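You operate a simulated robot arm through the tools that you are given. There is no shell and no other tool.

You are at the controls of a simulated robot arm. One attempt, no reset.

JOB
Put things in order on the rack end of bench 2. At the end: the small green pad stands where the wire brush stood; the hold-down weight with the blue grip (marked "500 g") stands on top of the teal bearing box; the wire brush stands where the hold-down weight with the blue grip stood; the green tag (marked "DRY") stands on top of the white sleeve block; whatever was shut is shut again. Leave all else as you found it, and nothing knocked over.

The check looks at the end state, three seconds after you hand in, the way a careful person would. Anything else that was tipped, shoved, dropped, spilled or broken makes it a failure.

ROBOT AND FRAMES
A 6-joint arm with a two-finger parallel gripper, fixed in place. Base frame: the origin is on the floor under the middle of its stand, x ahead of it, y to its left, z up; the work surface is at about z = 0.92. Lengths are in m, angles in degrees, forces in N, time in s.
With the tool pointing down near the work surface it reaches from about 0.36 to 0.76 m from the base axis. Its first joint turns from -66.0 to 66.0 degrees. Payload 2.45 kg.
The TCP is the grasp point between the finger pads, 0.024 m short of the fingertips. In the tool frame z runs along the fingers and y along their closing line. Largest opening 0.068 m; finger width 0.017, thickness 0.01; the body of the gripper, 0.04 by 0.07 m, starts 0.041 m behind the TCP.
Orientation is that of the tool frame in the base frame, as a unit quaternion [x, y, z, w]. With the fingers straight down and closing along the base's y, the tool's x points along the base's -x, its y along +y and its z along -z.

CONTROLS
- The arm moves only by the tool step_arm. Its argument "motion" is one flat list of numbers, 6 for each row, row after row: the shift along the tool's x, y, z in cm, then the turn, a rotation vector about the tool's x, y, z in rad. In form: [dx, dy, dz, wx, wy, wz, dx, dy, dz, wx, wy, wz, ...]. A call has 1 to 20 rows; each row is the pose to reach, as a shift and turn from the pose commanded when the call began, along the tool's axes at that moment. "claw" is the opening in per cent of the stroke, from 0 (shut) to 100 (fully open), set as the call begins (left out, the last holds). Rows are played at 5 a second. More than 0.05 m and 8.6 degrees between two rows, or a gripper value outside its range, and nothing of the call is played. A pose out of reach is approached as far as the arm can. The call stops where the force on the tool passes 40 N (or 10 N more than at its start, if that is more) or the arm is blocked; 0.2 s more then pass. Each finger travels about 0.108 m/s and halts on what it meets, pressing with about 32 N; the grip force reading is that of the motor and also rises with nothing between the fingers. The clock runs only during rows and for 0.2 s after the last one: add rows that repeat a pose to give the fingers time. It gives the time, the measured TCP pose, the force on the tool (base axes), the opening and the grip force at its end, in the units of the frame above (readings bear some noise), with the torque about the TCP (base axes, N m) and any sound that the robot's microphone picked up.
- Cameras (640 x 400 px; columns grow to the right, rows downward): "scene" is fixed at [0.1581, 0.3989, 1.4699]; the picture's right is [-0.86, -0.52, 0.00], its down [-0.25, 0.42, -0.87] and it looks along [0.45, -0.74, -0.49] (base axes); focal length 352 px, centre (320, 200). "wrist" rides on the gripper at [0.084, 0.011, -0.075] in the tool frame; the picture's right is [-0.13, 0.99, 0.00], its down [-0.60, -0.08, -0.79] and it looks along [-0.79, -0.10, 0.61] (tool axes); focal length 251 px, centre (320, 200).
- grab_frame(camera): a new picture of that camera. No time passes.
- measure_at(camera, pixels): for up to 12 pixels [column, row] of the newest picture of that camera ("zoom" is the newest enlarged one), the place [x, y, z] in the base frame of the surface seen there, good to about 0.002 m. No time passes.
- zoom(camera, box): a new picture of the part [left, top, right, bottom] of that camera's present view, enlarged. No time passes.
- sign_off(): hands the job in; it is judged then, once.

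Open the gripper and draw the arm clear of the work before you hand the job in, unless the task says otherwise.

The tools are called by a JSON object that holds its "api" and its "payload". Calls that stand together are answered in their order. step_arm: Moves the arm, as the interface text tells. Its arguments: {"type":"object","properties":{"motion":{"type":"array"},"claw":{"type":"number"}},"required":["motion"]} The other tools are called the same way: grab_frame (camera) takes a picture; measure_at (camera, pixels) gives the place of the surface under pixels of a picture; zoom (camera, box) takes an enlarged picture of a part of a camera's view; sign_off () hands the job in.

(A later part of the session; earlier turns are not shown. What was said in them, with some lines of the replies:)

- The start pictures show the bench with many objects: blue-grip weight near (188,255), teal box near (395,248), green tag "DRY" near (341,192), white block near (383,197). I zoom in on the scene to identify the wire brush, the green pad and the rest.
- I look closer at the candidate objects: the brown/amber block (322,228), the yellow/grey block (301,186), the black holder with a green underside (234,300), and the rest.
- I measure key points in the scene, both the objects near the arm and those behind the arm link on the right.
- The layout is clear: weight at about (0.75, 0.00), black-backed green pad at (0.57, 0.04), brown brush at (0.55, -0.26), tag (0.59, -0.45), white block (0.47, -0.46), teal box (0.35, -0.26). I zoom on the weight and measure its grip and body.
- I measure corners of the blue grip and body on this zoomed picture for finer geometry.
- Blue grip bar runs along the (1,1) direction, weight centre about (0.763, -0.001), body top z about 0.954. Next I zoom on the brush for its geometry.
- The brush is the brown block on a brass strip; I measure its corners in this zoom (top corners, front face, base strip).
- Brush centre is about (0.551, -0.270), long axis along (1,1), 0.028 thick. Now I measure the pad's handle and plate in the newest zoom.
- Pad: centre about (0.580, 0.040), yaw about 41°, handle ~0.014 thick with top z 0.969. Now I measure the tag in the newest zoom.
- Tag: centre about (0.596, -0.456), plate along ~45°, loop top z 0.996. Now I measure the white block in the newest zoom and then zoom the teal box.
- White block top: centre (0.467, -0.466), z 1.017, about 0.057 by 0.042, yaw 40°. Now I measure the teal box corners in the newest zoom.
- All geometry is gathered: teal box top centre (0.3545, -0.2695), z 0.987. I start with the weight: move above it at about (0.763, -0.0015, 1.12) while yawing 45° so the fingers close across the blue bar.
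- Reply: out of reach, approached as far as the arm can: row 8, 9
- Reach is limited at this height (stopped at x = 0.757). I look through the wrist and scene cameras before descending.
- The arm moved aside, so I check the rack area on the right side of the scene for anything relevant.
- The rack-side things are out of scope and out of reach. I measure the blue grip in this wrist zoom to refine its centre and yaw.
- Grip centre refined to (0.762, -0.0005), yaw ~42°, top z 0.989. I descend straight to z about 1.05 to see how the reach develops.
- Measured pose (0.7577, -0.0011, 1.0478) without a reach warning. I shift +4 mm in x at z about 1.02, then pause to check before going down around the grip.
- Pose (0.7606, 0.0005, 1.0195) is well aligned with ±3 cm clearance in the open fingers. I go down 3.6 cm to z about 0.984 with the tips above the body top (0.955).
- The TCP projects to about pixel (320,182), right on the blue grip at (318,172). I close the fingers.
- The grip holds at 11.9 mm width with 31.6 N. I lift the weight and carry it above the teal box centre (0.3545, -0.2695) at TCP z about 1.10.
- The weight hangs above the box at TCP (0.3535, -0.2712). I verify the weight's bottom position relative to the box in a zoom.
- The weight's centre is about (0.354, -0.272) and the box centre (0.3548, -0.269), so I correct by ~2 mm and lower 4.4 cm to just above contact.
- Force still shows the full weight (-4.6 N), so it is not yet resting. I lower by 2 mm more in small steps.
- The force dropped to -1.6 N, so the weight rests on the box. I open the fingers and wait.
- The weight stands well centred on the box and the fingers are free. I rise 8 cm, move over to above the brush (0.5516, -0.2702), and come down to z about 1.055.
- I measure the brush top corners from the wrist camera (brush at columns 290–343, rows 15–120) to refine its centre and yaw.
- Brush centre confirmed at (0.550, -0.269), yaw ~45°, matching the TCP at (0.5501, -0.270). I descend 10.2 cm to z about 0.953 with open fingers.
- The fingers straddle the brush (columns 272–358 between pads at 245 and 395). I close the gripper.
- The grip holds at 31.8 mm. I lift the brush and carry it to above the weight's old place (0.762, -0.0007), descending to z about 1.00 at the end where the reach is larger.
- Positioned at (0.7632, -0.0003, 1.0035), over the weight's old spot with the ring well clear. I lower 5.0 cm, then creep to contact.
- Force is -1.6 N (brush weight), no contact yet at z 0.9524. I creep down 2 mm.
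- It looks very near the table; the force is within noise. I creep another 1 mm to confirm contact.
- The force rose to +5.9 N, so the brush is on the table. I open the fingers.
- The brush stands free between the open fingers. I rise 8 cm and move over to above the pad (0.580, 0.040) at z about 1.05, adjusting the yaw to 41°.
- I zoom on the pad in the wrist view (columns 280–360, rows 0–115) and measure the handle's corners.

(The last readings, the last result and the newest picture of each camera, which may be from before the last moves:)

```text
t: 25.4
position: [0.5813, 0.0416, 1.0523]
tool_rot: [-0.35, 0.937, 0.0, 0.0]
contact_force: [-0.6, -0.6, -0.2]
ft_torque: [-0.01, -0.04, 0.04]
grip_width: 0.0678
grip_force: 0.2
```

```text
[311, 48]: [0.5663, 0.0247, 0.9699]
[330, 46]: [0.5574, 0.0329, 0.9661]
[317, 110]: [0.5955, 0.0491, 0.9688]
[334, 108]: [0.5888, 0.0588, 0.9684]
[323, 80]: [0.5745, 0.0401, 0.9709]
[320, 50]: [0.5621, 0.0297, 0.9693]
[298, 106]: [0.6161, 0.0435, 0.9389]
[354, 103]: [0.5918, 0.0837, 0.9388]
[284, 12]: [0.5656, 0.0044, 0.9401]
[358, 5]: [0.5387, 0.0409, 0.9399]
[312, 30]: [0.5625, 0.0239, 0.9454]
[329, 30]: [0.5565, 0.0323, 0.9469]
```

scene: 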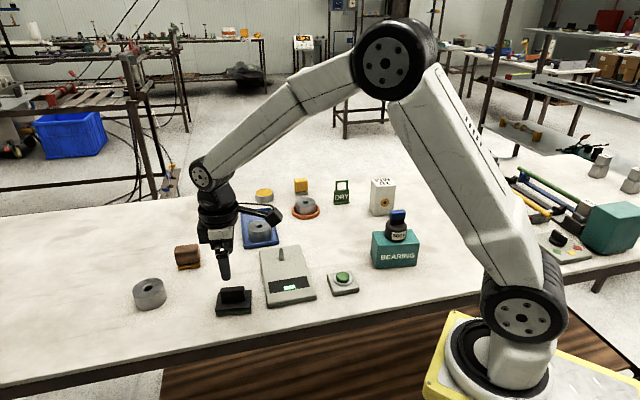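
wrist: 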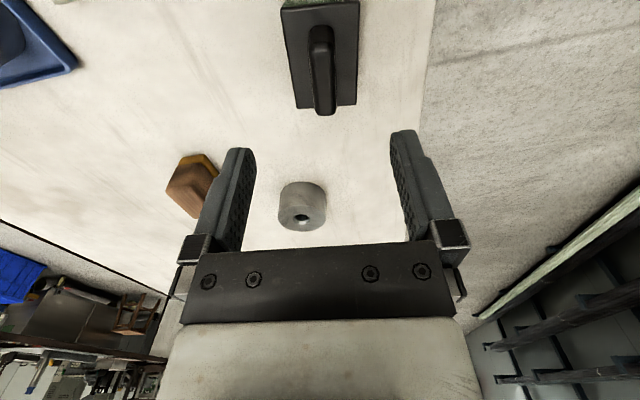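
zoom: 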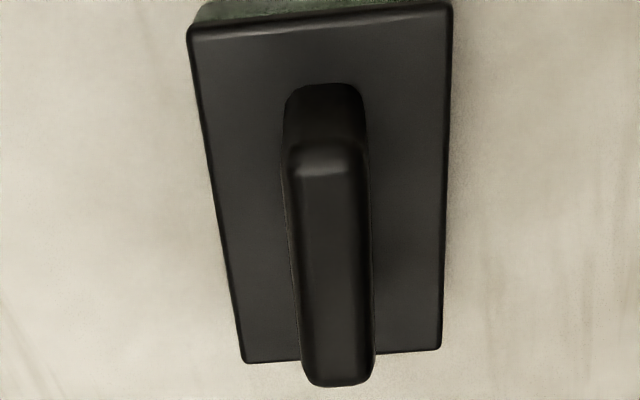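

Pad centre about (0.579, 0.041), yaw ~39.5°, plate top z ~0.939. I shift 2 mm, trim the yaw, and descend 8.6 cm so the tips stay about 3 mm above the plate.

{"api": "step_arm", "payload": {"motion": [0.21, 0.11, 2, 0, 0, 0.025, 0.21, 0.11, 4, 0, 0, 0.025, 0.21, 0.11, 6, 0, 0, 0.025, 0.21, 0.11, 7.6, 0, 0, 0.025, 0.21, 0.11, 8.6, 0, 0, 0.025, 0.21, 0.11, 8.6, 0, 0, 0.025]}}

{"api": "grab_frame", "payload": {"camera": "wrist"}}

{"api": "zoom", "payload": {"camera": "scene", "box": [190, 250, 280, 330]}}

```text
t: 26.8
position: [0.5796, 0.0399, 0.9628]
tool_rot: [-0.339, 0.941, 0.0, 0.0]
contact_force: [-0.6, -0.9, 0.4]
ft_torque: [-0.01, 0.02, -0.07]
grip_width: 0.0678
grip_force: 0.1
```

```text
taken
```

wrist: 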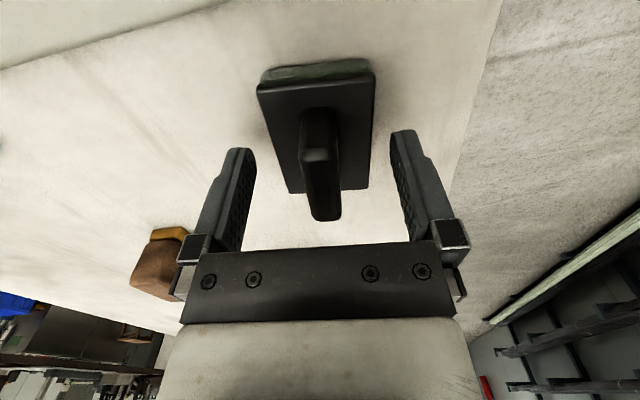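

```text
5.00 times, centred on (235, 290) of scene
```

zoom: 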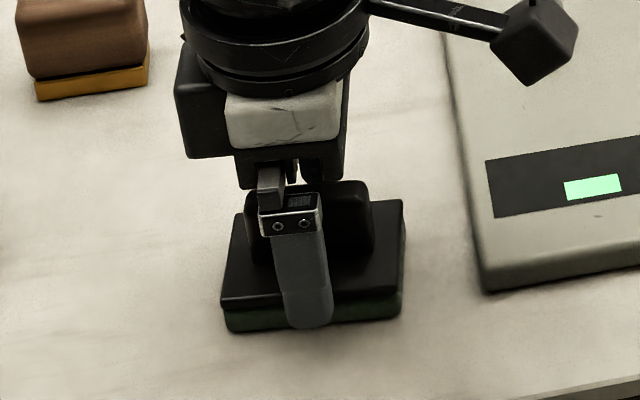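

The reading is z 0.9628, so tips are close to the plate top level; I raise 4 mm so the fingers sweep safely above the plate, then close.

{"api": "step_arm", "payload": {"motion": [0, 0, -0.4, 0, 0, 0, 0, 0, -0.4, 0, 0, 0]}}

{"api": "step_arm", "payload": {"motion": [0, 0, 0, 0, 0, 0, 0, 0, 0, 0, 0, 0, 0, 0, 0, 0, 0, 0, 0, 0, 0, 0, 0, 0], "claw": 0}}

{"api": "grab_frame", "payload": {"camera": "wrist"}}

```text
t: 27.4
position: [0.5777, 0.0404, 0.9668]
tool_rot: [-0.339, 0.941, 0.0, 0.0]
contact_force: [-0.3, 0.0, 0.4]
ft_torque: [0.0, -0.02, -0.01]
grip_width: 0.068
grip_force: 0.0
```

```text
t: 28.4
position: [0.5788, 0.0416, 0.9675]
tool_rot: [-0.338, 0.941, 0.0, -0.001]
contact_force: [-1.0, 0.4, 0.1]
ft_torque: [0.01, -0.01, -0.03]
grip_width: 0.0153
grip_force: 32.5
```

```text
taken
```

wrist: 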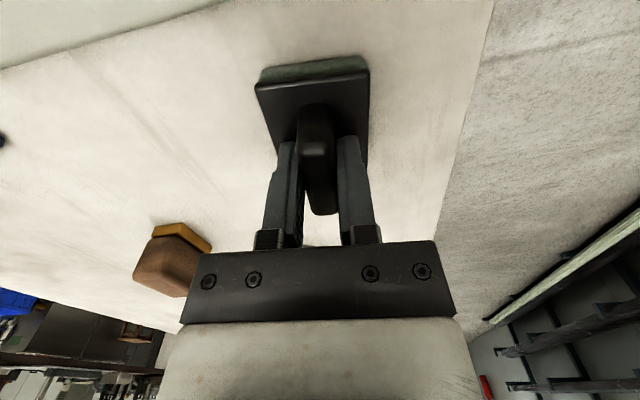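

The handle is held at 15.3 mm. I lift 12 cm, carry the pad to above the brush's old place (0.550, -0.269) turning the yaw to 45°, and end at z about 1.037.

{"api": "step_arm", "payload": {"motion": [0, 0, -3, 0, 0, 0, 0, 0, -7, 0, 0, 0, 1.54, -1.54, -11, 0, 0, 0, 4.39, -4.41, -12, 0, 0, -0.015, 7.47, -7.5, -12, 0, 0, -0.03, 10.54, -10.59, -12, 0, 0, -0.045, 13.62, -13.68, -12, 0, 0, -0.06, 16.69, -16.77, -12, 0, 0, -0.075, 19.76, -19.86, -12, 0, 0, -0.09, 21.96, -22.07, -10, 0, 0, -0.09, 21.96, -22.07, -7, 0, 0, -0.09, 21.96, -22.07, -7, 0, 0, -0.09]}}

{"api": "grab_frame", "payload": {"camera": "wrist"}}

{"api": "grab_frame", "payload": {"camera": "scene"}}

```text
t: 31.0
position: [0.548, -0.2726, 1.036]
tool_rot: [-0.381, 0.925, 0.0, 0.0]
contact_force: [-0.2, 0.2, -0.3]
ft_torque: [0.02, 0.0, 0.0]
grip_width: 0.0153
grip_force: 32.3
```

```text
taken
```

wrist: 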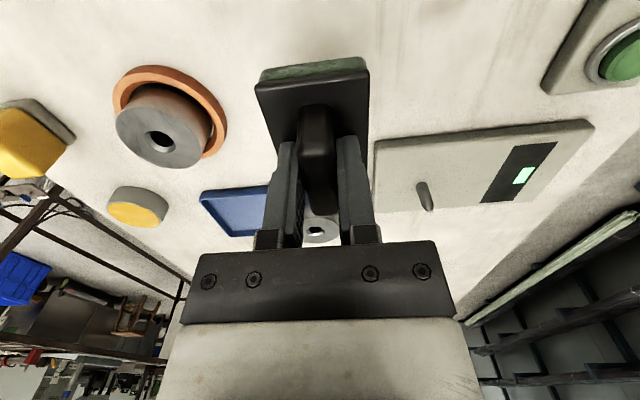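

```text
taken
```

scene: 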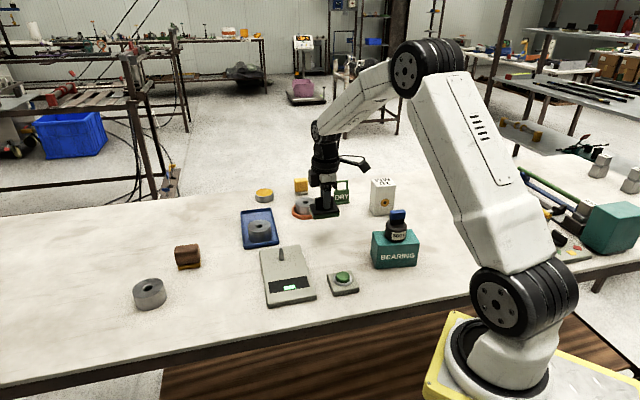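

I measure the hanging pad's plate corners in the scene to check its actual centre before lowering.

{"api": "zoom", "payload": {"camera": "scene", "box": [295, 180, 350, 225]}}

```text
8.89 times, centred on (322, 202) of scene
```

zoom: 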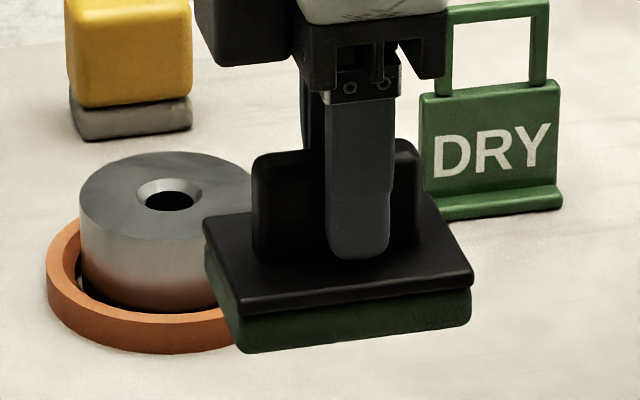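

{"api": "measure_at", "payload": {"camera": "zoom", "pixels": [[210, 220], [243, 302], [470, 280], [435, 203], [255, 250], [415, 238], [270, 160], [405, 148]]}}

```text
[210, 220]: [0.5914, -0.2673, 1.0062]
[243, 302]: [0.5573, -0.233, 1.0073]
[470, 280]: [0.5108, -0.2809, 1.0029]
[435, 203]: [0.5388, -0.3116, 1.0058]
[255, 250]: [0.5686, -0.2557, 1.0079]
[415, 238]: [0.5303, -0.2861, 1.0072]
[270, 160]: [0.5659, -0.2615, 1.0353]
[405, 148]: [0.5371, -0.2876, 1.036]
```

Pad centre is about (0.5496, -0.2732); I correct by (+1, +3) mm and lower 6.6 cm to just above the table.

{"api": "step_arm", "payload": {"motion": [-0.28, 0.14, 1.5, 0, 0, 0, -0.28, 0.14, 3.2, 0, 0, 0, -0.28, 0.14, 4.8, 0, 0, 0, -0.28, 0.14, 6.0, 0, 0, 0, -0.28, 0.14, 6.5, 0, 0, 0, -0.28, 0.14, 6.6, 0, 0, 0, -0.28, 0.14, 6.6, 0, 0, 0]}}

{"api": "zoom", "payload": {"camera": "scene", "box": [290, 190, 355, 250]}}

```text
t: 32.6
position: [0.5508, -0.2682, 0.9706]
tool_rot: [-0.381, 0.925, 0.0, 0.0]
contact_force: [0.2, 0.8, -1.1]
ft_torque: [-0.01, 0.03, 0.02]
grip_width: 0.0153
grip_force: 32.1
```

```text
6.67 times, centred on (322, 220) of scene
```

zoom: 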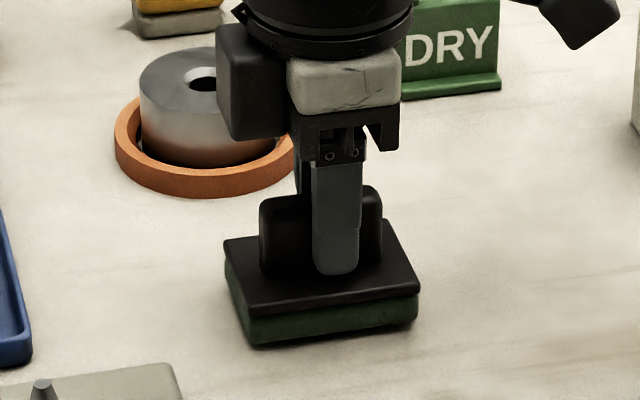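

The pad is a few mm above the table. I creep down 3 mm in small steps watching the force.

{"api": "step_arm", "payload": {"motion": [0, 0, 0.1, 0, 0, 0, 0, 0, 0.2, 0, 0, 0, 0, 0, 0.25, 0, 0, 0, 0, 0, 0.25, 0, 0, 0]}}

```text
t: 33.6
position: [0.55, -0.2687, 0.9688]
tool_rot: [-0.38, 0.925, 0.0, 0.0]
contact_force: [-0.4, -0.6, -1.0]
ft_torque: [0.01, 0.01, -0.03]
grip_width: 0.0153
grip_force: 32.1
```

Still no contact (force -1.0 N at z 0.9688). I creep another 2 mm.

{"api": "step_arm", "payload": {"motion": [0, 0, 0.07, 0, 0, 0, 0, 0, 0.14, 0, 0, 0, 0, 0, 0.2, 0, 0, 0, 0, 0, 0.2, 0, 0, 0]}}

```text
t: 34.6
position: [0.5492, -0.2671, 0.9677]
tool_rot: [-0.381, 0.924, 0.0, 0.0]
contact_force: [-2.2, 3.8, 10.1]
ft_torque: [0.14, -0.02, 0.0]
grip_width: 0.0151
grip_force: 32.1
```

Contact is made (+10 N), so the pad is on the table. I ease up 1 mm and open the fingers.

{"api": "step_arm", "payload": {"motion": [0, 0, -0.1, 0, 0, 0, 0, 0, -0.1, 0, 0, 0]}}

{"api": "step_arm", "payload": {"motion": [0, 0, 0, 0, 0, 0, 0, 0, 0, 0, 0, 0, 0, 0, 0, 0, 0, 0], "claw": 100}}

{"api": "zoom", "payload": {"camera": "scene", "box": [290, 190, 355, 250]}}

```text
t: 35.2
position: [0.5502, -0.2676, 0.9674]
tool_rot: [-0.38, 0.925, -0.001, 0.0]
contact_force: [0.5, -0.1, 0.5]
ft_torque: [0.01, -0.08, -0.01]
grip_width: 0.0156
grip_force: 32.5
```

```text
t: 36.0
position: [0.5494, -0.2685, 0.9676]
tool_rot: [-0.381, 0.925, 0.0, 0.0]
contact_force: [0.2, -0.3, 0.7]
ft_torque: [0.01, 0.0, 0.0]
grip_width: 0.0682
grip_force: 0.3
```

```text
6.67 times, centred on (322, 220) of scene
```

zoom: 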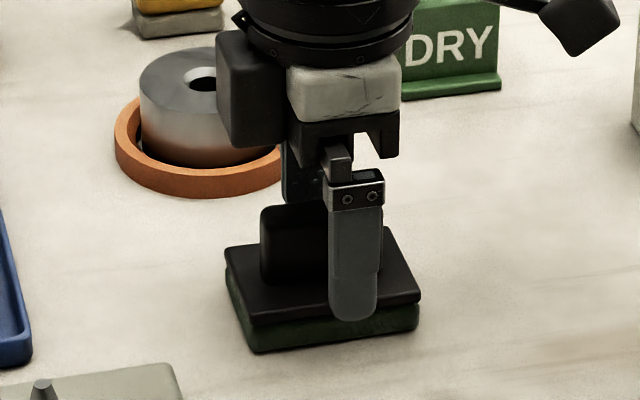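

The pad stands free on the brush's old spot. I rise and move above the tag at (0.596, -0.456), z about 1.06.

{"api": "step_arm", "payload": {"motion": [0, 0, -4, 0, 0, 0, 0, 0, -8, 0, 0, 0, 0, 0, -11, 0, 0, 0, 1.98, -3.32, -11, 0, 0, 0, 3.96, -6.63, -11, 0, 0, 0, 5.95, -9.95, -11, 0, 0, 0, 7.93, -13.26, -11, 0, 0, 0, 9.91, -16.58, -10, 0, 0, 0, 9.91, -16.58, -9.3, 0, 0, 0, 9.91, -16.58, -9.3, 0, 0, 0]}}

{"api": "grab_frame", "payload": {"camera": "wrist"}}

{"api": "grab_frame", "payload": {"camera": "scene"}}

```text
t: 38.2
position: [0.5885, -0.4495, 1.0659]
tool_rot: [-0.38, 0.925, 0.001, 0.001]
contact_force: [-0.3, 0.5, 0.0]
ft_torque: [0.02, 0.01, -0.04]
grip_width: 0.0681
grip_force: 0.0
out of reach, approached as far as the arm can: row 8, 9, 10
```

```text
taken
```

wrist: 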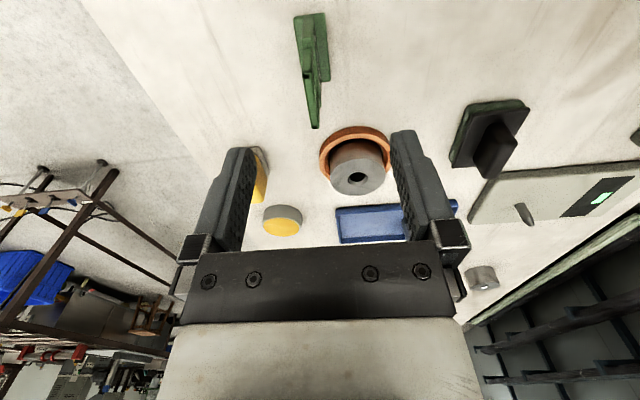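

```text
taken
```

scene: 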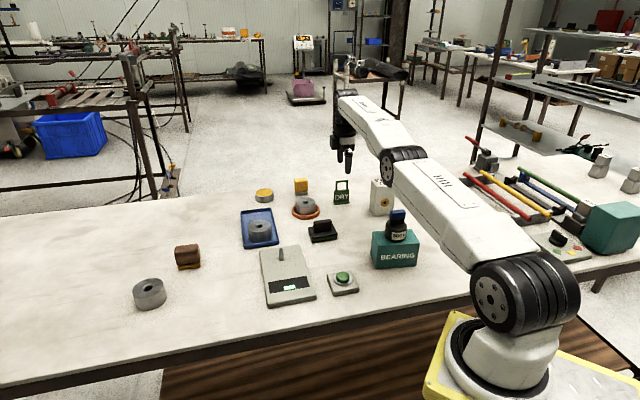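

The arm stopped at (0.5885, -0.4495, 1.066), slightly short at this height. I measure the tag (columns 293–330, rows 12–128) from the wrist before descending.

{"api": "zoom", "payload": {"camera": "wrist", "box": [260, 0, 370, 135]}}

{"api": "measure_at", "payload": {"camera": "wrist", "pixels": [[296, 20], [324, 14], [305, 45], [328, 78], [309, 100], [317, 125], [303, 50], [314, 45], [310, 70], [318, 60], [315, 110], [329, 60]]}}

```text
2.96 times, centred on (315, 68) of wrist
```

zoom: 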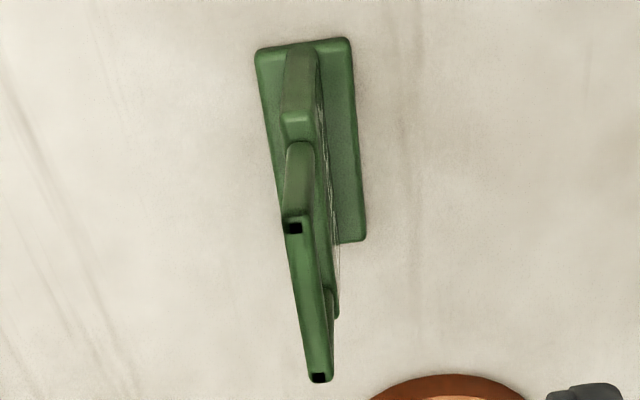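

```text
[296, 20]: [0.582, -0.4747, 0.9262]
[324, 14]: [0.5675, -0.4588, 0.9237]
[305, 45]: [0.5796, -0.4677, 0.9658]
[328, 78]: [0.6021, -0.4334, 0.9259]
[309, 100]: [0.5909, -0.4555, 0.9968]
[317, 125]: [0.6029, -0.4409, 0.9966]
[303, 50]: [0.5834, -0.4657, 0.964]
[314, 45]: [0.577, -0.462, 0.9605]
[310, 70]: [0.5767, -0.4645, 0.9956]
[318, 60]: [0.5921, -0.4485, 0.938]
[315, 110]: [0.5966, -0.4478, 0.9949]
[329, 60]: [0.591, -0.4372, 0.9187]
```

I measure finer points in this zoom: foot corners, plate top near end, loop top ends.

{"api": "measure_at", "payload": {"camera": "zoom", "pixels": [[262, 55], [345, 45], [360, 235], [285, 125], [310, 125], [297, 122], [288, 205], [308, 205], [297, 215], [308, 300], [318, 368], [318, 340]]}}

```text
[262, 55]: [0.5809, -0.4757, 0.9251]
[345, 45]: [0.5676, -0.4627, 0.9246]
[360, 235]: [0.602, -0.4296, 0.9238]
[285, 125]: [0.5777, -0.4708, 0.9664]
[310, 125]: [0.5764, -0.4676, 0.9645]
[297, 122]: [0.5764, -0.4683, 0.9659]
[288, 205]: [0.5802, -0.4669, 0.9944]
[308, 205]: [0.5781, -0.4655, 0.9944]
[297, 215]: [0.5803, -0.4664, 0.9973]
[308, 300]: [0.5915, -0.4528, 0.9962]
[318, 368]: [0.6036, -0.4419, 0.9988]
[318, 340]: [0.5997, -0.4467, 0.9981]
```

Tag centre estimate combining both views is (0.594, -0.4545); the TCP is aligned along the plate but 7 mm off in the closing direction. I descend to z about 1.02 (tips above the loop, 0.997) and then shift -7.4 mm in tool y.

{"api": "step_arm", "payload": {"motion": [0, 0, 2, 0, 0, 0, 0, 0, 3.9, 0, 0, 0, 0, -0.37, 3.9, 0, 0, 0, 0, -0.74, 3.9, 0, 0, 0, 0, -0.74, 3.9, 0, 0, 0]}}

{"api": "grab_frame", "payload": {"camera": "wrist"}}

```text
t: 39.4
position: [0.5921, -0.4518, 1.0274]
tool_rot: [-0.381, 0.924, -0.001, 0.0]
contact_force: [-0.2, 1.0, 0.1]
ft_torque: [-0.03, 0.01, 0.0]
grip_width: 0.068
grip_force: 0.1
out of reach, approached as far as the arm can: row 4, 5
```

```text
taken
```

wrist: 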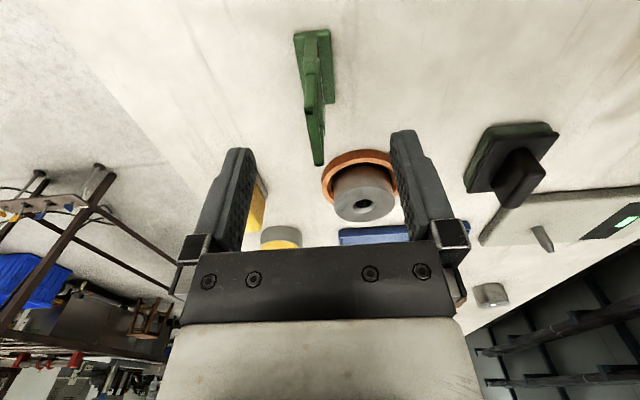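

The tag loop sits about 3 mm left of the TCP column (320). I descend to z about 0.99 with the fingers straddling the loop, then shift the remaining -3 mm.

{"api": "step_arm", "payload": {"motion": [0, 0, 1.5, 0, 0, 0, 0, 0, 3.2, 0, 0, 0, 0, -0.15, 3.7, 0, 0, 0, 0, -0.3, 3.9, 0, 0, 0, 0, -0.3, 3.9, 0, 0, 0]}}

{"api": "grab_frame", "payload": {"camera": "wrist"}}

```text
t: 40.6
position: [0.5924, -0.4524, 0.9888]
tool_rot: [-0.381, 0.925, 0.0, 0.0]
contact_force: [0.1, 0.6, 0.7]
ft_torque: [-0.02, -0.01, -0.03]
grip_width: 0.068
grip_force: 0.0
```

```text
taken
```

wrist: 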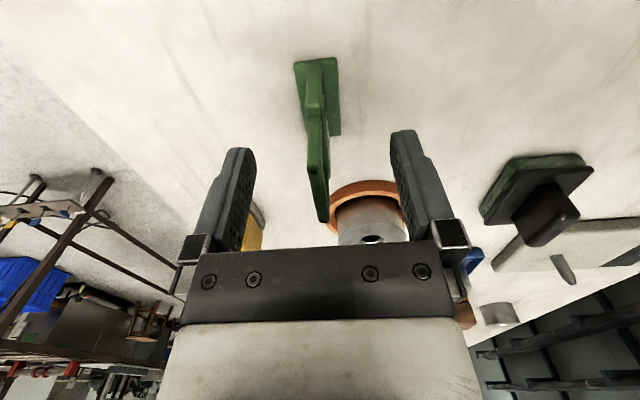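

I zoom on the tag between the fingers and measure the loop top to get the remaining offset relative to the TCP.

{"api": "zoom", "payload": {"camera": "wrist", "box": [260, 45, 380, 230]}}

{"api": "measure_at", "payload": {"camera": "wrist", "pixels": [[313, 140], [318, 160], [319, 190], [323, 215], [316, 130], [311, 120], [313, 100], [300, 66], [332, 62]]}}

```text
2.16 times, centred on (320, 138) of wrist
```

zoom: 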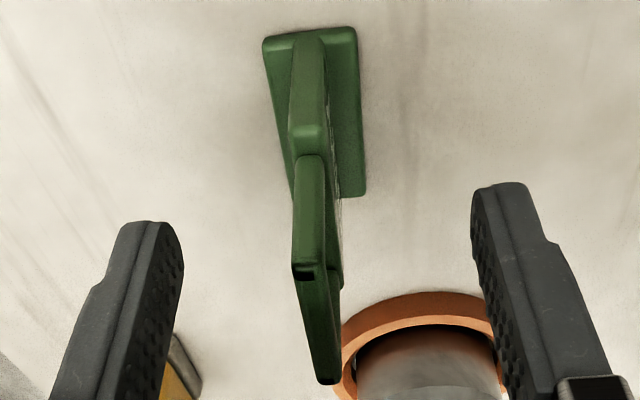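

```text
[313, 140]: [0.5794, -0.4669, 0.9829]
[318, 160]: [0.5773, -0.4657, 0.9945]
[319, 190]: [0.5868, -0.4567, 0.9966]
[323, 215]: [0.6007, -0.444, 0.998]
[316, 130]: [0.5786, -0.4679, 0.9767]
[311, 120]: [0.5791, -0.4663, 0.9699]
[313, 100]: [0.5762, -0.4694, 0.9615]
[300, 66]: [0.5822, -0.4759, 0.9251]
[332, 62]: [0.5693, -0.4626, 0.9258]
```

The tag is centred within about 1 mm between the fingers. I descend 2.4 cm to z about 0.965 so the pads overlap the plate, keeping the gripper body above the loop top.

{"api": "step_arm", "payload": {"motion": [0, 0, 0.8, 0, 0, 0, 0, 0, 1.6, 0, 0, 0, 0, 0, 2.4, 0, 0, 0, 0, 0, 2.4, 0, 0, 0]}}

{"api": "grab_frame", "payload": {"camera": "wrist"}}

{"api": "zoom", "payload": {"camera": "scene", "box": [310, 160, 380, 220]}}

```text
t: 41.6
position: [0.5935, -0.4539, 0.9654]
tool_rot: [-0.382, 0.924, -0.001, 0.0]
contact_force: [1.4, 0.3, -0.1]
ft_torque: [-0.01, 0.03, 0.04]
grip_width: 0.0684
grip_force: 0.1
```

```text
taken
```

wrist: 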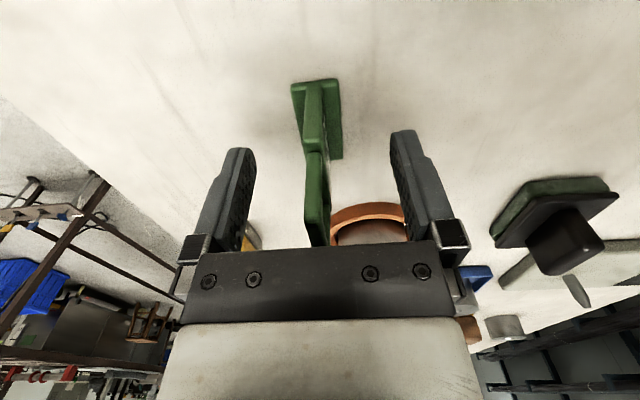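

```text
6.67 times, centred on (345, 190) of scene
```

zoom: 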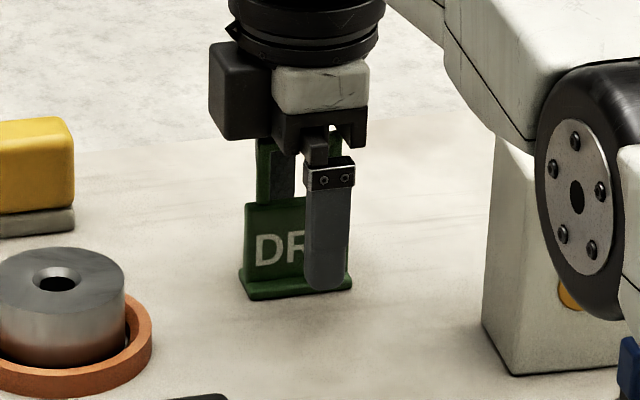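

To centre precisely, I measure the two finger pads and the tag's loop/plate in the same wrist picture.

{"api": "zoom", "payload": {"camera": "wrist", "box": [220, 70, 420, 250]}}

{"api": "measure_at", "payload": {"camera": "wrist", "pixels": [[250, 165], [246, 185], [240, 205], [396, 160], [402, 180], [408, 200], [311, 185], [324, 185], [317, 210], [312, 160], [326, 160], [315, 145]]}}

```text
2.22 times, centred on (320, 160) of wrist
```

zoom: 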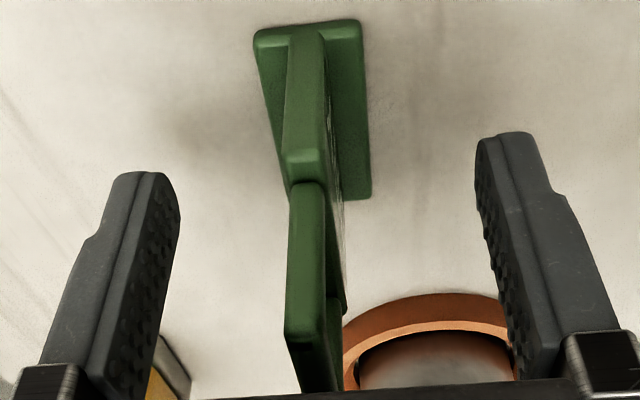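

```text
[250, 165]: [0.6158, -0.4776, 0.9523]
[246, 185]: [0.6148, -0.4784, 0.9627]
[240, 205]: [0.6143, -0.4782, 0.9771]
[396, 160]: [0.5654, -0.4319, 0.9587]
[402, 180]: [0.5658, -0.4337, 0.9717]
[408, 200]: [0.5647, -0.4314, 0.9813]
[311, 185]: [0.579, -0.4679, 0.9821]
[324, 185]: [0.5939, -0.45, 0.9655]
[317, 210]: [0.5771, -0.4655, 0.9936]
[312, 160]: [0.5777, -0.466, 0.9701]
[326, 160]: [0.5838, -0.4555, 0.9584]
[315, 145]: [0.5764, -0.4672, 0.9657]
```

Pad midpoint n = -0.739 versus tag n ≈ -0.7385: centred within 1 mm. I close the gripper on the tag.

{"api": "step_arm", "payload": {"motion": [0, 0, 0, 0, 0, 0, 0, 0, 0, 0, 0, 0, 0, 0, 0, 0, 0, 0, 0, 0, 0, 0, 0, 0], "claw": 0}}

{"api": "grab_frame", "payload": {"camera": "wrist"}}

{"api": "zoom", "payload": {"camera": "scene", "box": [310, 160, 380, 220]}}

```text
t: 42.6
position: [0.5933, -0.4533, 0.9652]
tool_rot: [-0.381, 0.924, -0.001, 0.001]
contact_force: [0.0, -0.1, 0.2]
ft_torque: [0.0, 0.01, -0.05]
grip_width: 0.007
grip_force: 29.5
```

```text
taken
```

wrist: 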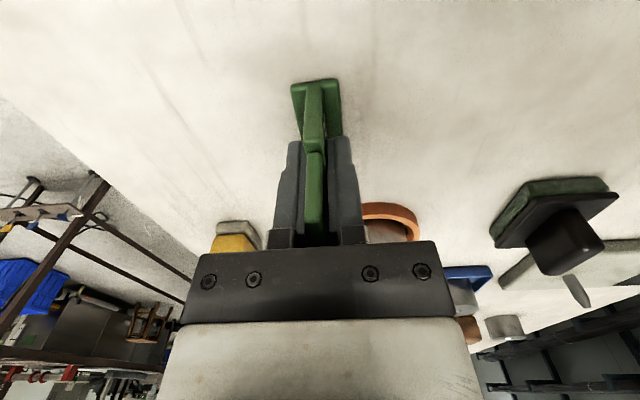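

```text
6.67 times, centred on (345, 190) of scene
```

zoom: 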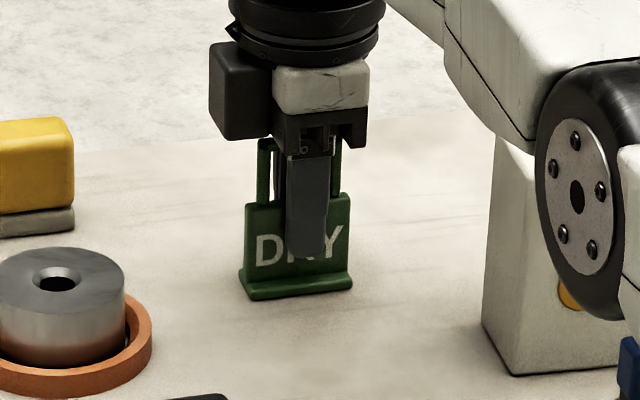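

The tag is held at 7 mm width. I lift it, and carry it to hover over the white block (0.466, -0.466) at TCP z about 1.105, turning the yaw by -4.5° to match the block.

{"api": "step_arm", "payload": {"motion": [0, 0, -2, 0, 0, 0, 0, 0, -4.5, 0, 0, 0, 0.5, 0.41, -7, 0, 0, 0, 1.99, 1.64, -10.5, 0, 0, 0.02, 3.97, 3.28, -13, 0, 0, 0.04, 6.45, 5.34, -14, 0, 0, 0.06, 8.94, 7.39, -14, 0, 0, 0.08, 9.93, 8.21, -14, 0, 0, 0.08, 9.93, 8.21, -14, 0, 0, 0.08]}}

{"api": "grab_frame", "payload": {"camera": "wrist"}}

{"api": "grab_frame", "payload": {"camera": "scene"}}

```text
t: 44.6
position: [0.4647, -0.4652, 1.1031]
tool_rot: [-0.344, 0.939, -0.001, 0.0]
contact_force: [-0.1, 0.3, 0.0]
ft_torque: [-0.04, 0.02, 0.0]
grip_width: 0.0068
grip_force: 28.7
out of reach, approached as far as the arm can: row 2
```

```text
taken
```

wrist: 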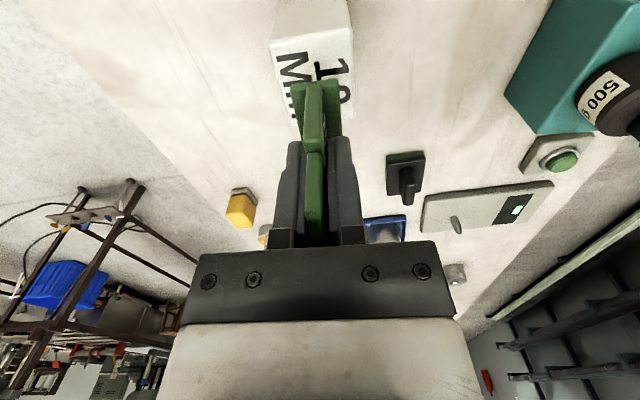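

```text
taken
```

scene: 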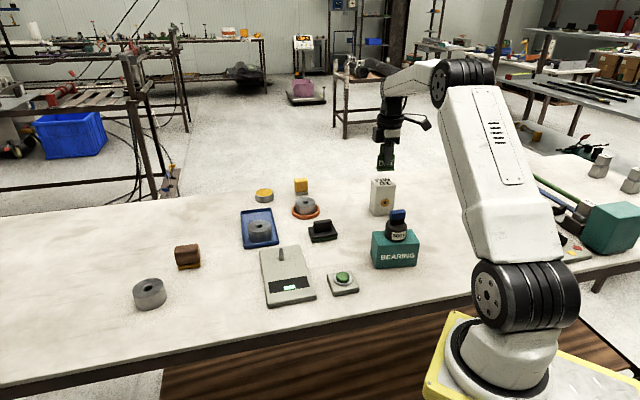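

The tag hovers above the white block. I zoom in the scene and measure the tag's foot and the block's top edges for alignment.

{"api": "zoom", "payload": {"camera": "scene", "box": [358, 140, 408, 220]}}

```text
5.00 times, centred on (383, 180) of scene
```

zoom: 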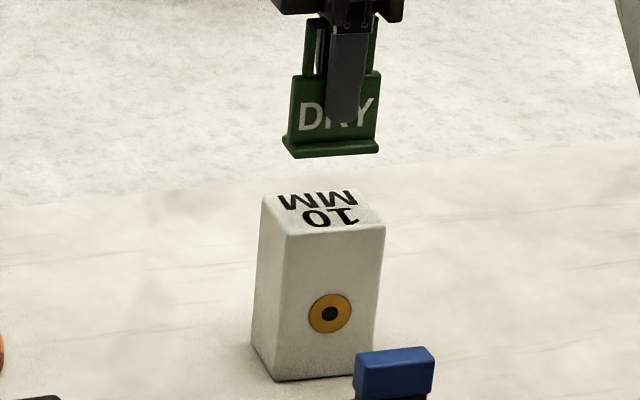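

{"api": "measure_at", "payload": {"camera": "zoom", "pixels": [[284, 143], [294, 155], [376, 148], [295, 85], [376, 80], [266, 197], [357, 191], [288, 230], [383, 226], [310, 23], [370, 18], [325, 210]]}}

```text
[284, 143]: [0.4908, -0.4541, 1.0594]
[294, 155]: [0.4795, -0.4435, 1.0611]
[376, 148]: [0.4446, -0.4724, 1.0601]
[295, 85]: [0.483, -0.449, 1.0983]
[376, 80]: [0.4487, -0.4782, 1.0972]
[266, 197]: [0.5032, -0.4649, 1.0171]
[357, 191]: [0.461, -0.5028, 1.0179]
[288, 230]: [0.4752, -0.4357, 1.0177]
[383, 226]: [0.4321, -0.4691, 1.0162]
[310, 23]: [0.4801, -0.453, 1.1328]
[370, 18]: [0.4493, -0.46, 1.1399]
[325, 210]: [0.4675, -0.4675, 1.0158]
```

Tag foot centre is about (0.468, -0.465) against block centre (0.468, -0.468). I shift 2.5 mm in -y and lower 3.6 cm.

{"api": "step_arm", "payload": {"motion": [0.16, -0.19, 1, 0, 0, 0, 0.16, -0.19, 2, 0, 0, 0, 0.16, -0.19, 3, 0, 0, 0, 0.16, -0.19, 3.5, 0, 0, 0, 0.16, -0.19, 3.5, 0, 0, 0]}}

{"api": "zoom", "payload": {"camera": "scene", "box": [358, 150, 408, 220]}}

```text
t: 45.8
position: [0.4661, -0.4694, 1.0709]
tool_rot: [-0.344, 0.939, 0.0, 0.0]
contact_force: [-0.3, 0.0, -0.2]
ft_torque: [-0.03, -0.05, -0.01]
grip_width: 0.0071
grip_force: 29.4
```

```text
5.71 times, centred on (383, 185) of scene
```

zoom: 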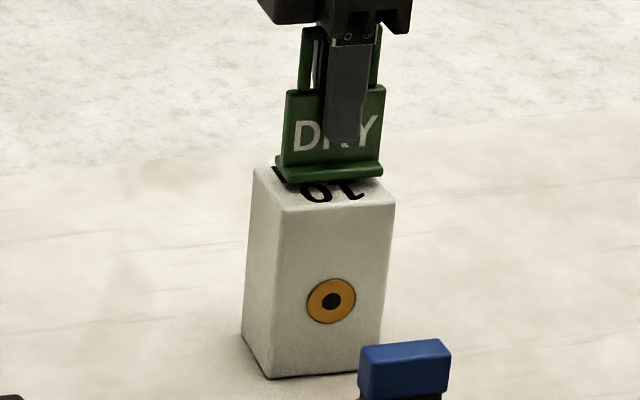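

The tag is close above the block top. I measure the foot and block edges again at this closer height.

{"api": "measure_at", "payload": {"camera": "zoom", "pixels": [[290, 182], [380, 175], [280, 165], [258, 170], [288, 205], [392, 198], [380, 178], [300, 95], [380, 90], [335, 195]]}}

```text
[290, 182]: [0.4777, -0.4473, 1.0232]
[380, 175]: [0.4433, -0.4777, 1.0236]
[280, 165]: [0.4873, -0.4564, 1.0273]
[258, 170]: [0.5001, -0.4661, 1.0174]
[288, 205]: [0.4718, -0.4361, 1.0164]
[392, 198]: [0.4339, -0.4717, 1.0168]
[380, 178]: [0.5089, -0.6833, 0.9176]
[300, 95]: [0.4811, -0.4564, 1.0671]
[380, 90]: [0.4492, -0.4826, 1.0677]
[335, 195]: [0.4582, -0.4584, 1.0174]
```

Foot centre is about (0.4665, -0.4697), gap about 6–8 mm; depth centring is right. I shift 1.5 mm along the plate and creep down 6 mm.

{"api": "step_arm", "payload": {"motion": [-0.15, 0, 0.2, 0, 0, 0, -0.15, 0, 0.4, 0, 0, 0, -0.15, 0, 0.5, 0, 0, 0, -0.15, 0, 0.6, 0, 0, 0, -0.15, 0, 0.6, 0, 0, 0]}}

{"api": "zoom", "payload": {"camera": "scene", "box": [363, 155, 403, 205]}}

```text
t: 47.0
position: [0.4671, -0.4673, 1.0643]
tool_rot: [-0.344, 0.939, -0.001, 0.001]
contact_force: [0.3, 0.7, 12.9]
ft_torque: [0.12, -0.04, 0.02]
grip_width: 0.007
grip_force: 30.0
```

```text
8.00 times, centred on (383, 180) of scene
```

zoom: 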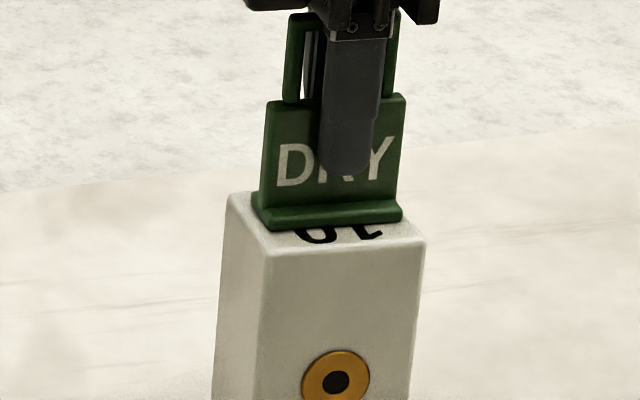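

Contact is made (+12.9 N) with the tag centred on the block top. I ease up 1 mm and then open the fingers.

{"api": "step_arm", "payload": {"motion": [0, 0, -0.08, 0, 0, 0, 0, 0, -0.1, 0, 0, 0]}}

{"api": "step_arm", "payload": {"motion": [0, 0, 0, 0, 0, 0, 0, 0, 0, 0, 0, 0, 0, 0, 0, 0, 0, 0], "claw": 100}}

{"api": "zoom", "payload": {"camera": "scene", "box": [363, 155, 403, 205]}}

{"api": "grab_frame", "payload": {"camera": "wrist"}}

```text
t: 47.6
position: [0.4672, -0.4661, 1.0647]
tool_rot: [-0.344, 0.939, 0.0, -0.001]
contact_force: [-0.2, 0.7, 8.2]
ft_torque: [0.05, -0.05, -0.01]
grip_width: 0.0068
grip_force: 29.3
```

```text
t: 48.4
position: [0.4652, -0.4684, 1.0646]
tool_rot: [-0.344, 0.939, 0.0, 0.0]
contact_force: [0.4, -0.1, 1.0]
ft_torque: [-0.02, -0.02, -0.01]
grip_width: 0.0678
grip_force: 0.1
```

```text
8.00 times, centred on (383, 180) of scene
```

zoom: 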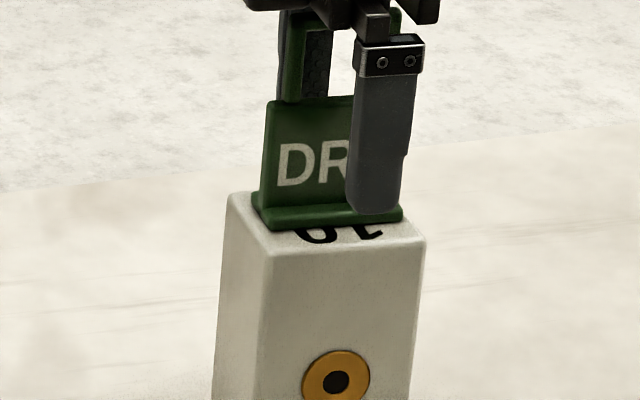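

```text
taken
```

wrist: 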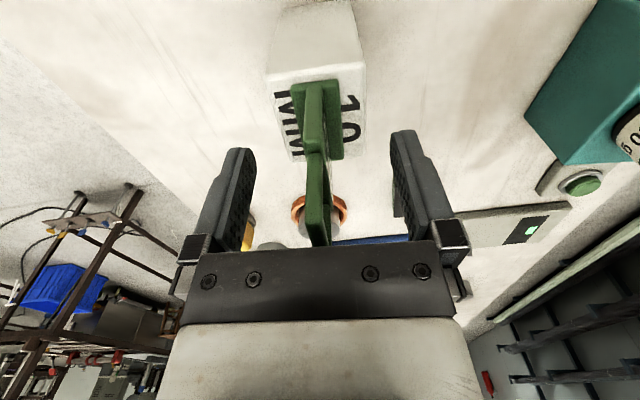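

The tag stands upright on the block and the fingers are clear of it. I rise straight up 12 cm.

{"api": "step_arm", "payload": {"motion": [0, 0, -2.5, 0, 0, 0, 0, 0, -5, 0, 0, 0, 0, 0, -7.5, 0, 0, 0, 0, 0, -10, 0, 0, 0, 0, 0, -12, 0, 0, 0, 0, 0, -12, 0, 0, 0]}}

{"api": "grab_frame", "payload": {"camera": "scene"}}

```text
t: 49.8
position: [0.4649, -0.467, 1.1864]
tool_rot: [-0.343, 0.939, 0.0, 0.0]
contact_force: [-0.9, 0.0, -0.4]
ft_torque: [0.0, -0.02, 0.0]
grip_width: 0.0679
grip_force: 0.1
```

```text
taken
```

scene: 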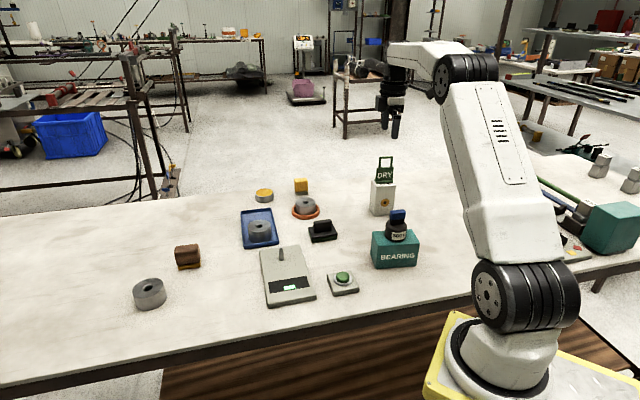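

All four objects look in place. I draw the arm back to its start pose high above the bench.

{"api": "step_arm", "payload": {"motion": [-3.0, 3.0, -0.5, 0, 0, 0.07, -6.0, 6.0, -1.0, 0, 0, 0.14, -9.1, 9.1, -1.5, 0, 0, 0.21, -12.1, 12.1, -2.0, 0, 0, 0.28, -15.1, 15.1, -2.5, 0, 0, 0.35, -18.1, 18.1, -3.0, 0, 0, 0.42, -21.2, 21.2, -3.5, 0, 0, 0.49, -24.2, 24.2, -4.0, 0, 0, 0.56, -27.2, 27.2, -4.4, 0, 0, 0.63, -30.2, 30.2, -4.6, 0, 0, 0.7, -30.2, 30.2, -4.6, 0, 0, 0.7]}}

{"api": "grab_frame", "payload": {"camera": "scene"}}

{"api": "grab_frame", "payload": {"camera": "wrist"}}

{"api": "zoom", "payload": {"camera": "scene", "box": [230, 150, 430, 290]}}

```text
t: 52.2
position: [0.5025, -0.0417, 1.2324]
tool_rot: [0.001, 1.0, 0.0, 0.0]
contact_force: [-0.2, -0.4, 0.8]
ft_torque: [-0.01, -0.04, -0.03]
grip_width: 0.0677
grip_force: 0.0
```

```text
taken
```

scene: 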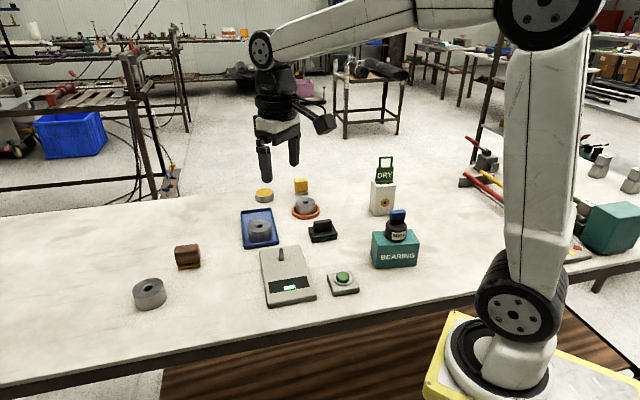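

```text
taken
```

wrist: 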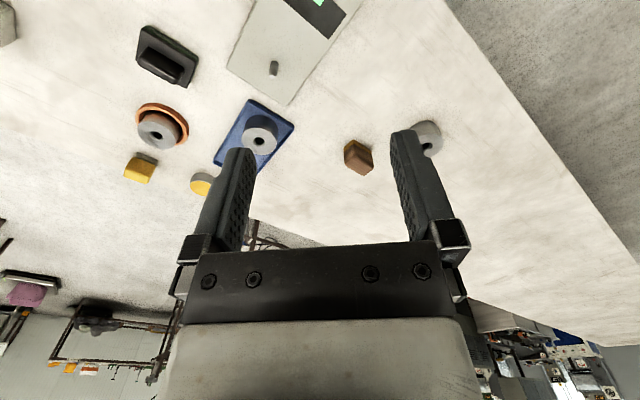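

```text
2.86 times, centred on (330, 220) of scene
```

zoom: 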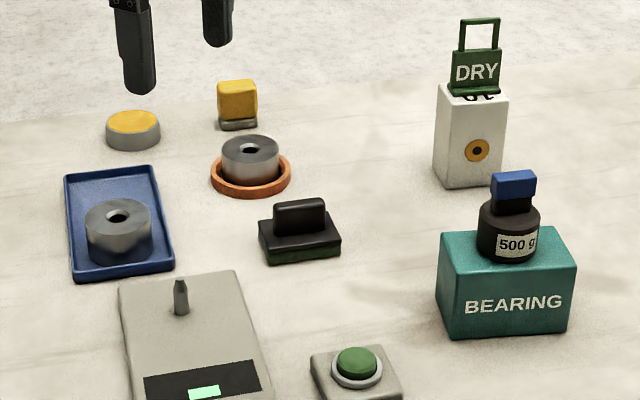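

Everything else looks untouched. I verify the final positions of the brush and pad with scene zooms.

{"api": "zoom", "payload": {"camera": "scene", "box": [165, 235, 211, 275]}}

{"api": "measure_at", "payload": {"camera": "zoom", "pixels": [[240, 110], [400, 100], [262, 155], [425, 145], [330, 125], [255, 230], [420, 215], [255, 310], [420, 295]]}}

{"api": "zoom", "payload": {"camera": "scene", "box": [300, 210, 346, 250]}}

```text
10.00 times, centred on (188, 255) of scene
```

zoom: 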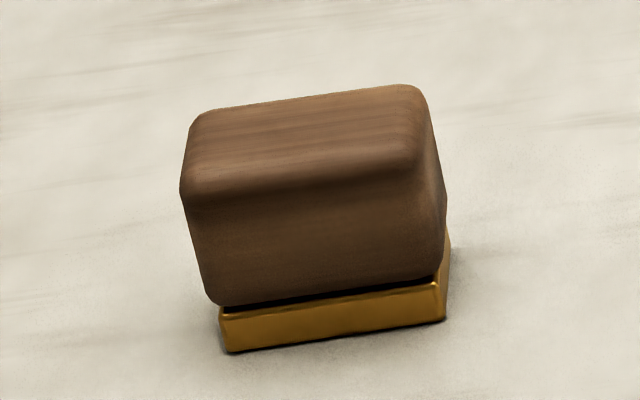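

```text
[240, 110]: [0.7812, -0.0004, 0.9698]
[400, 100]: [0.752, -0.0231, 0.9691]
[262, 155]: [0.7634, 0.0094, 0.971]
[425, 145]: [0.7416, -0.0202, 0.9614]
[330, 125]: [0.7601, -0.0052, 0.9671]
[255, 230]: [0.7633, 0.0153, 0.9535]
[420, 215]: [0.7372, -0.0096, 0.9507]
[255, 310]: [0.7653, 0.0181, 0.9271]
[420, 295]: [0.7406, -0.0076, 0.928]
```

```text
10.00 times, centred on (323, 230) of scene
```

zoom: 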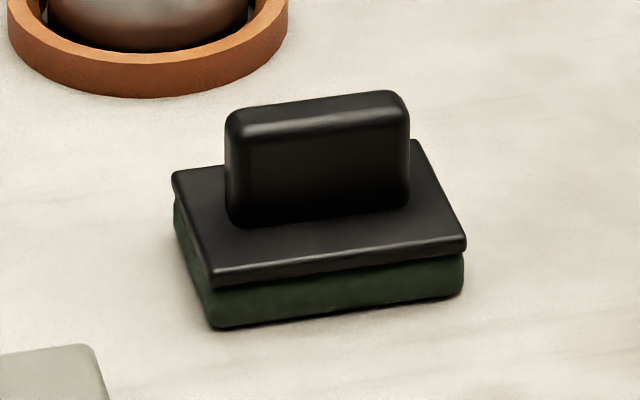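

The brush stands upright at the weight's former place within a few mm. I measure the pad's plate corners in the newest zoom as a last check.

{"api": "measure_at", "payload": {"camera": "zoom", "pixels": [[178, 178], [215, 280], [462, 245], [415, 145], [210, 320], [460, 292]]}}

{"api": "zoom", "payload": {"camera": "scene", "box": [110, 225, 360, 330]}}

```text
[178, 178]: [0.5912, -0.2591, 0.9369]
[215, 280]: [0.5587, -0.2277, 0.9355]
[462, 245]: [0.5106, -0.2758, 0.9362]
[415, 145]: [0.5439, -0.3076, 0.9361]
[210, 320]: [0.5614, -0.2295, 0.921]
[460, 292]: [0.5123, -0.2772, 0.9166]
```

```text
2.56 times, centred on (235, 278) of scene
```

zoom: 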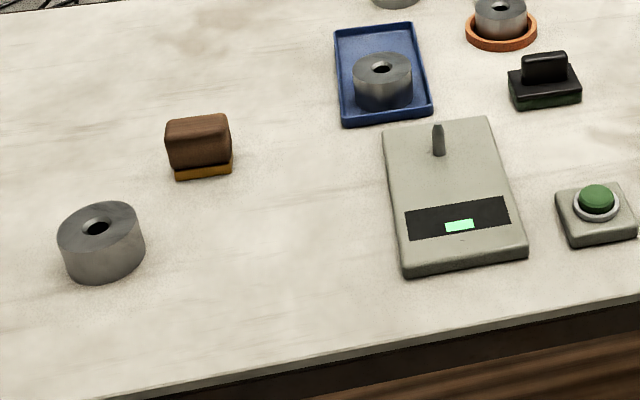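

Pad centre is (0.551, -0.268), on the brush's old spot. The weight stands on the teal box, the tag on the white block, and the brush where the weight was; nothing that was shut was opened. The gripper is open and the arm is clear, so I hand in.

{"api": "sign_off", "payload": {}}

```text
The job is handed in.
```

The job is handed in, and all four objects were standing in their places in the final camera check. The check's verdict hasn't come back to me.

- **Green pad:** I took this to be the black-handled block with the green underside. It stands where the wire brush stood, within about 2 mm by camera measurement.
- **500 g weight:** it stands centred on the teal bearing box.
- **Wire brush:** I took this to be the brown block with the brass strip. It stands where the weight stood, within a few mm.
- **DRY tag:** it stands upright, centred on the white sleeve block.

Nothing that was shut had to be opened. In the last pictures everything else on the bench looked undisturbed. The gripper is open and the arm is back at its start pose, clear of the work.
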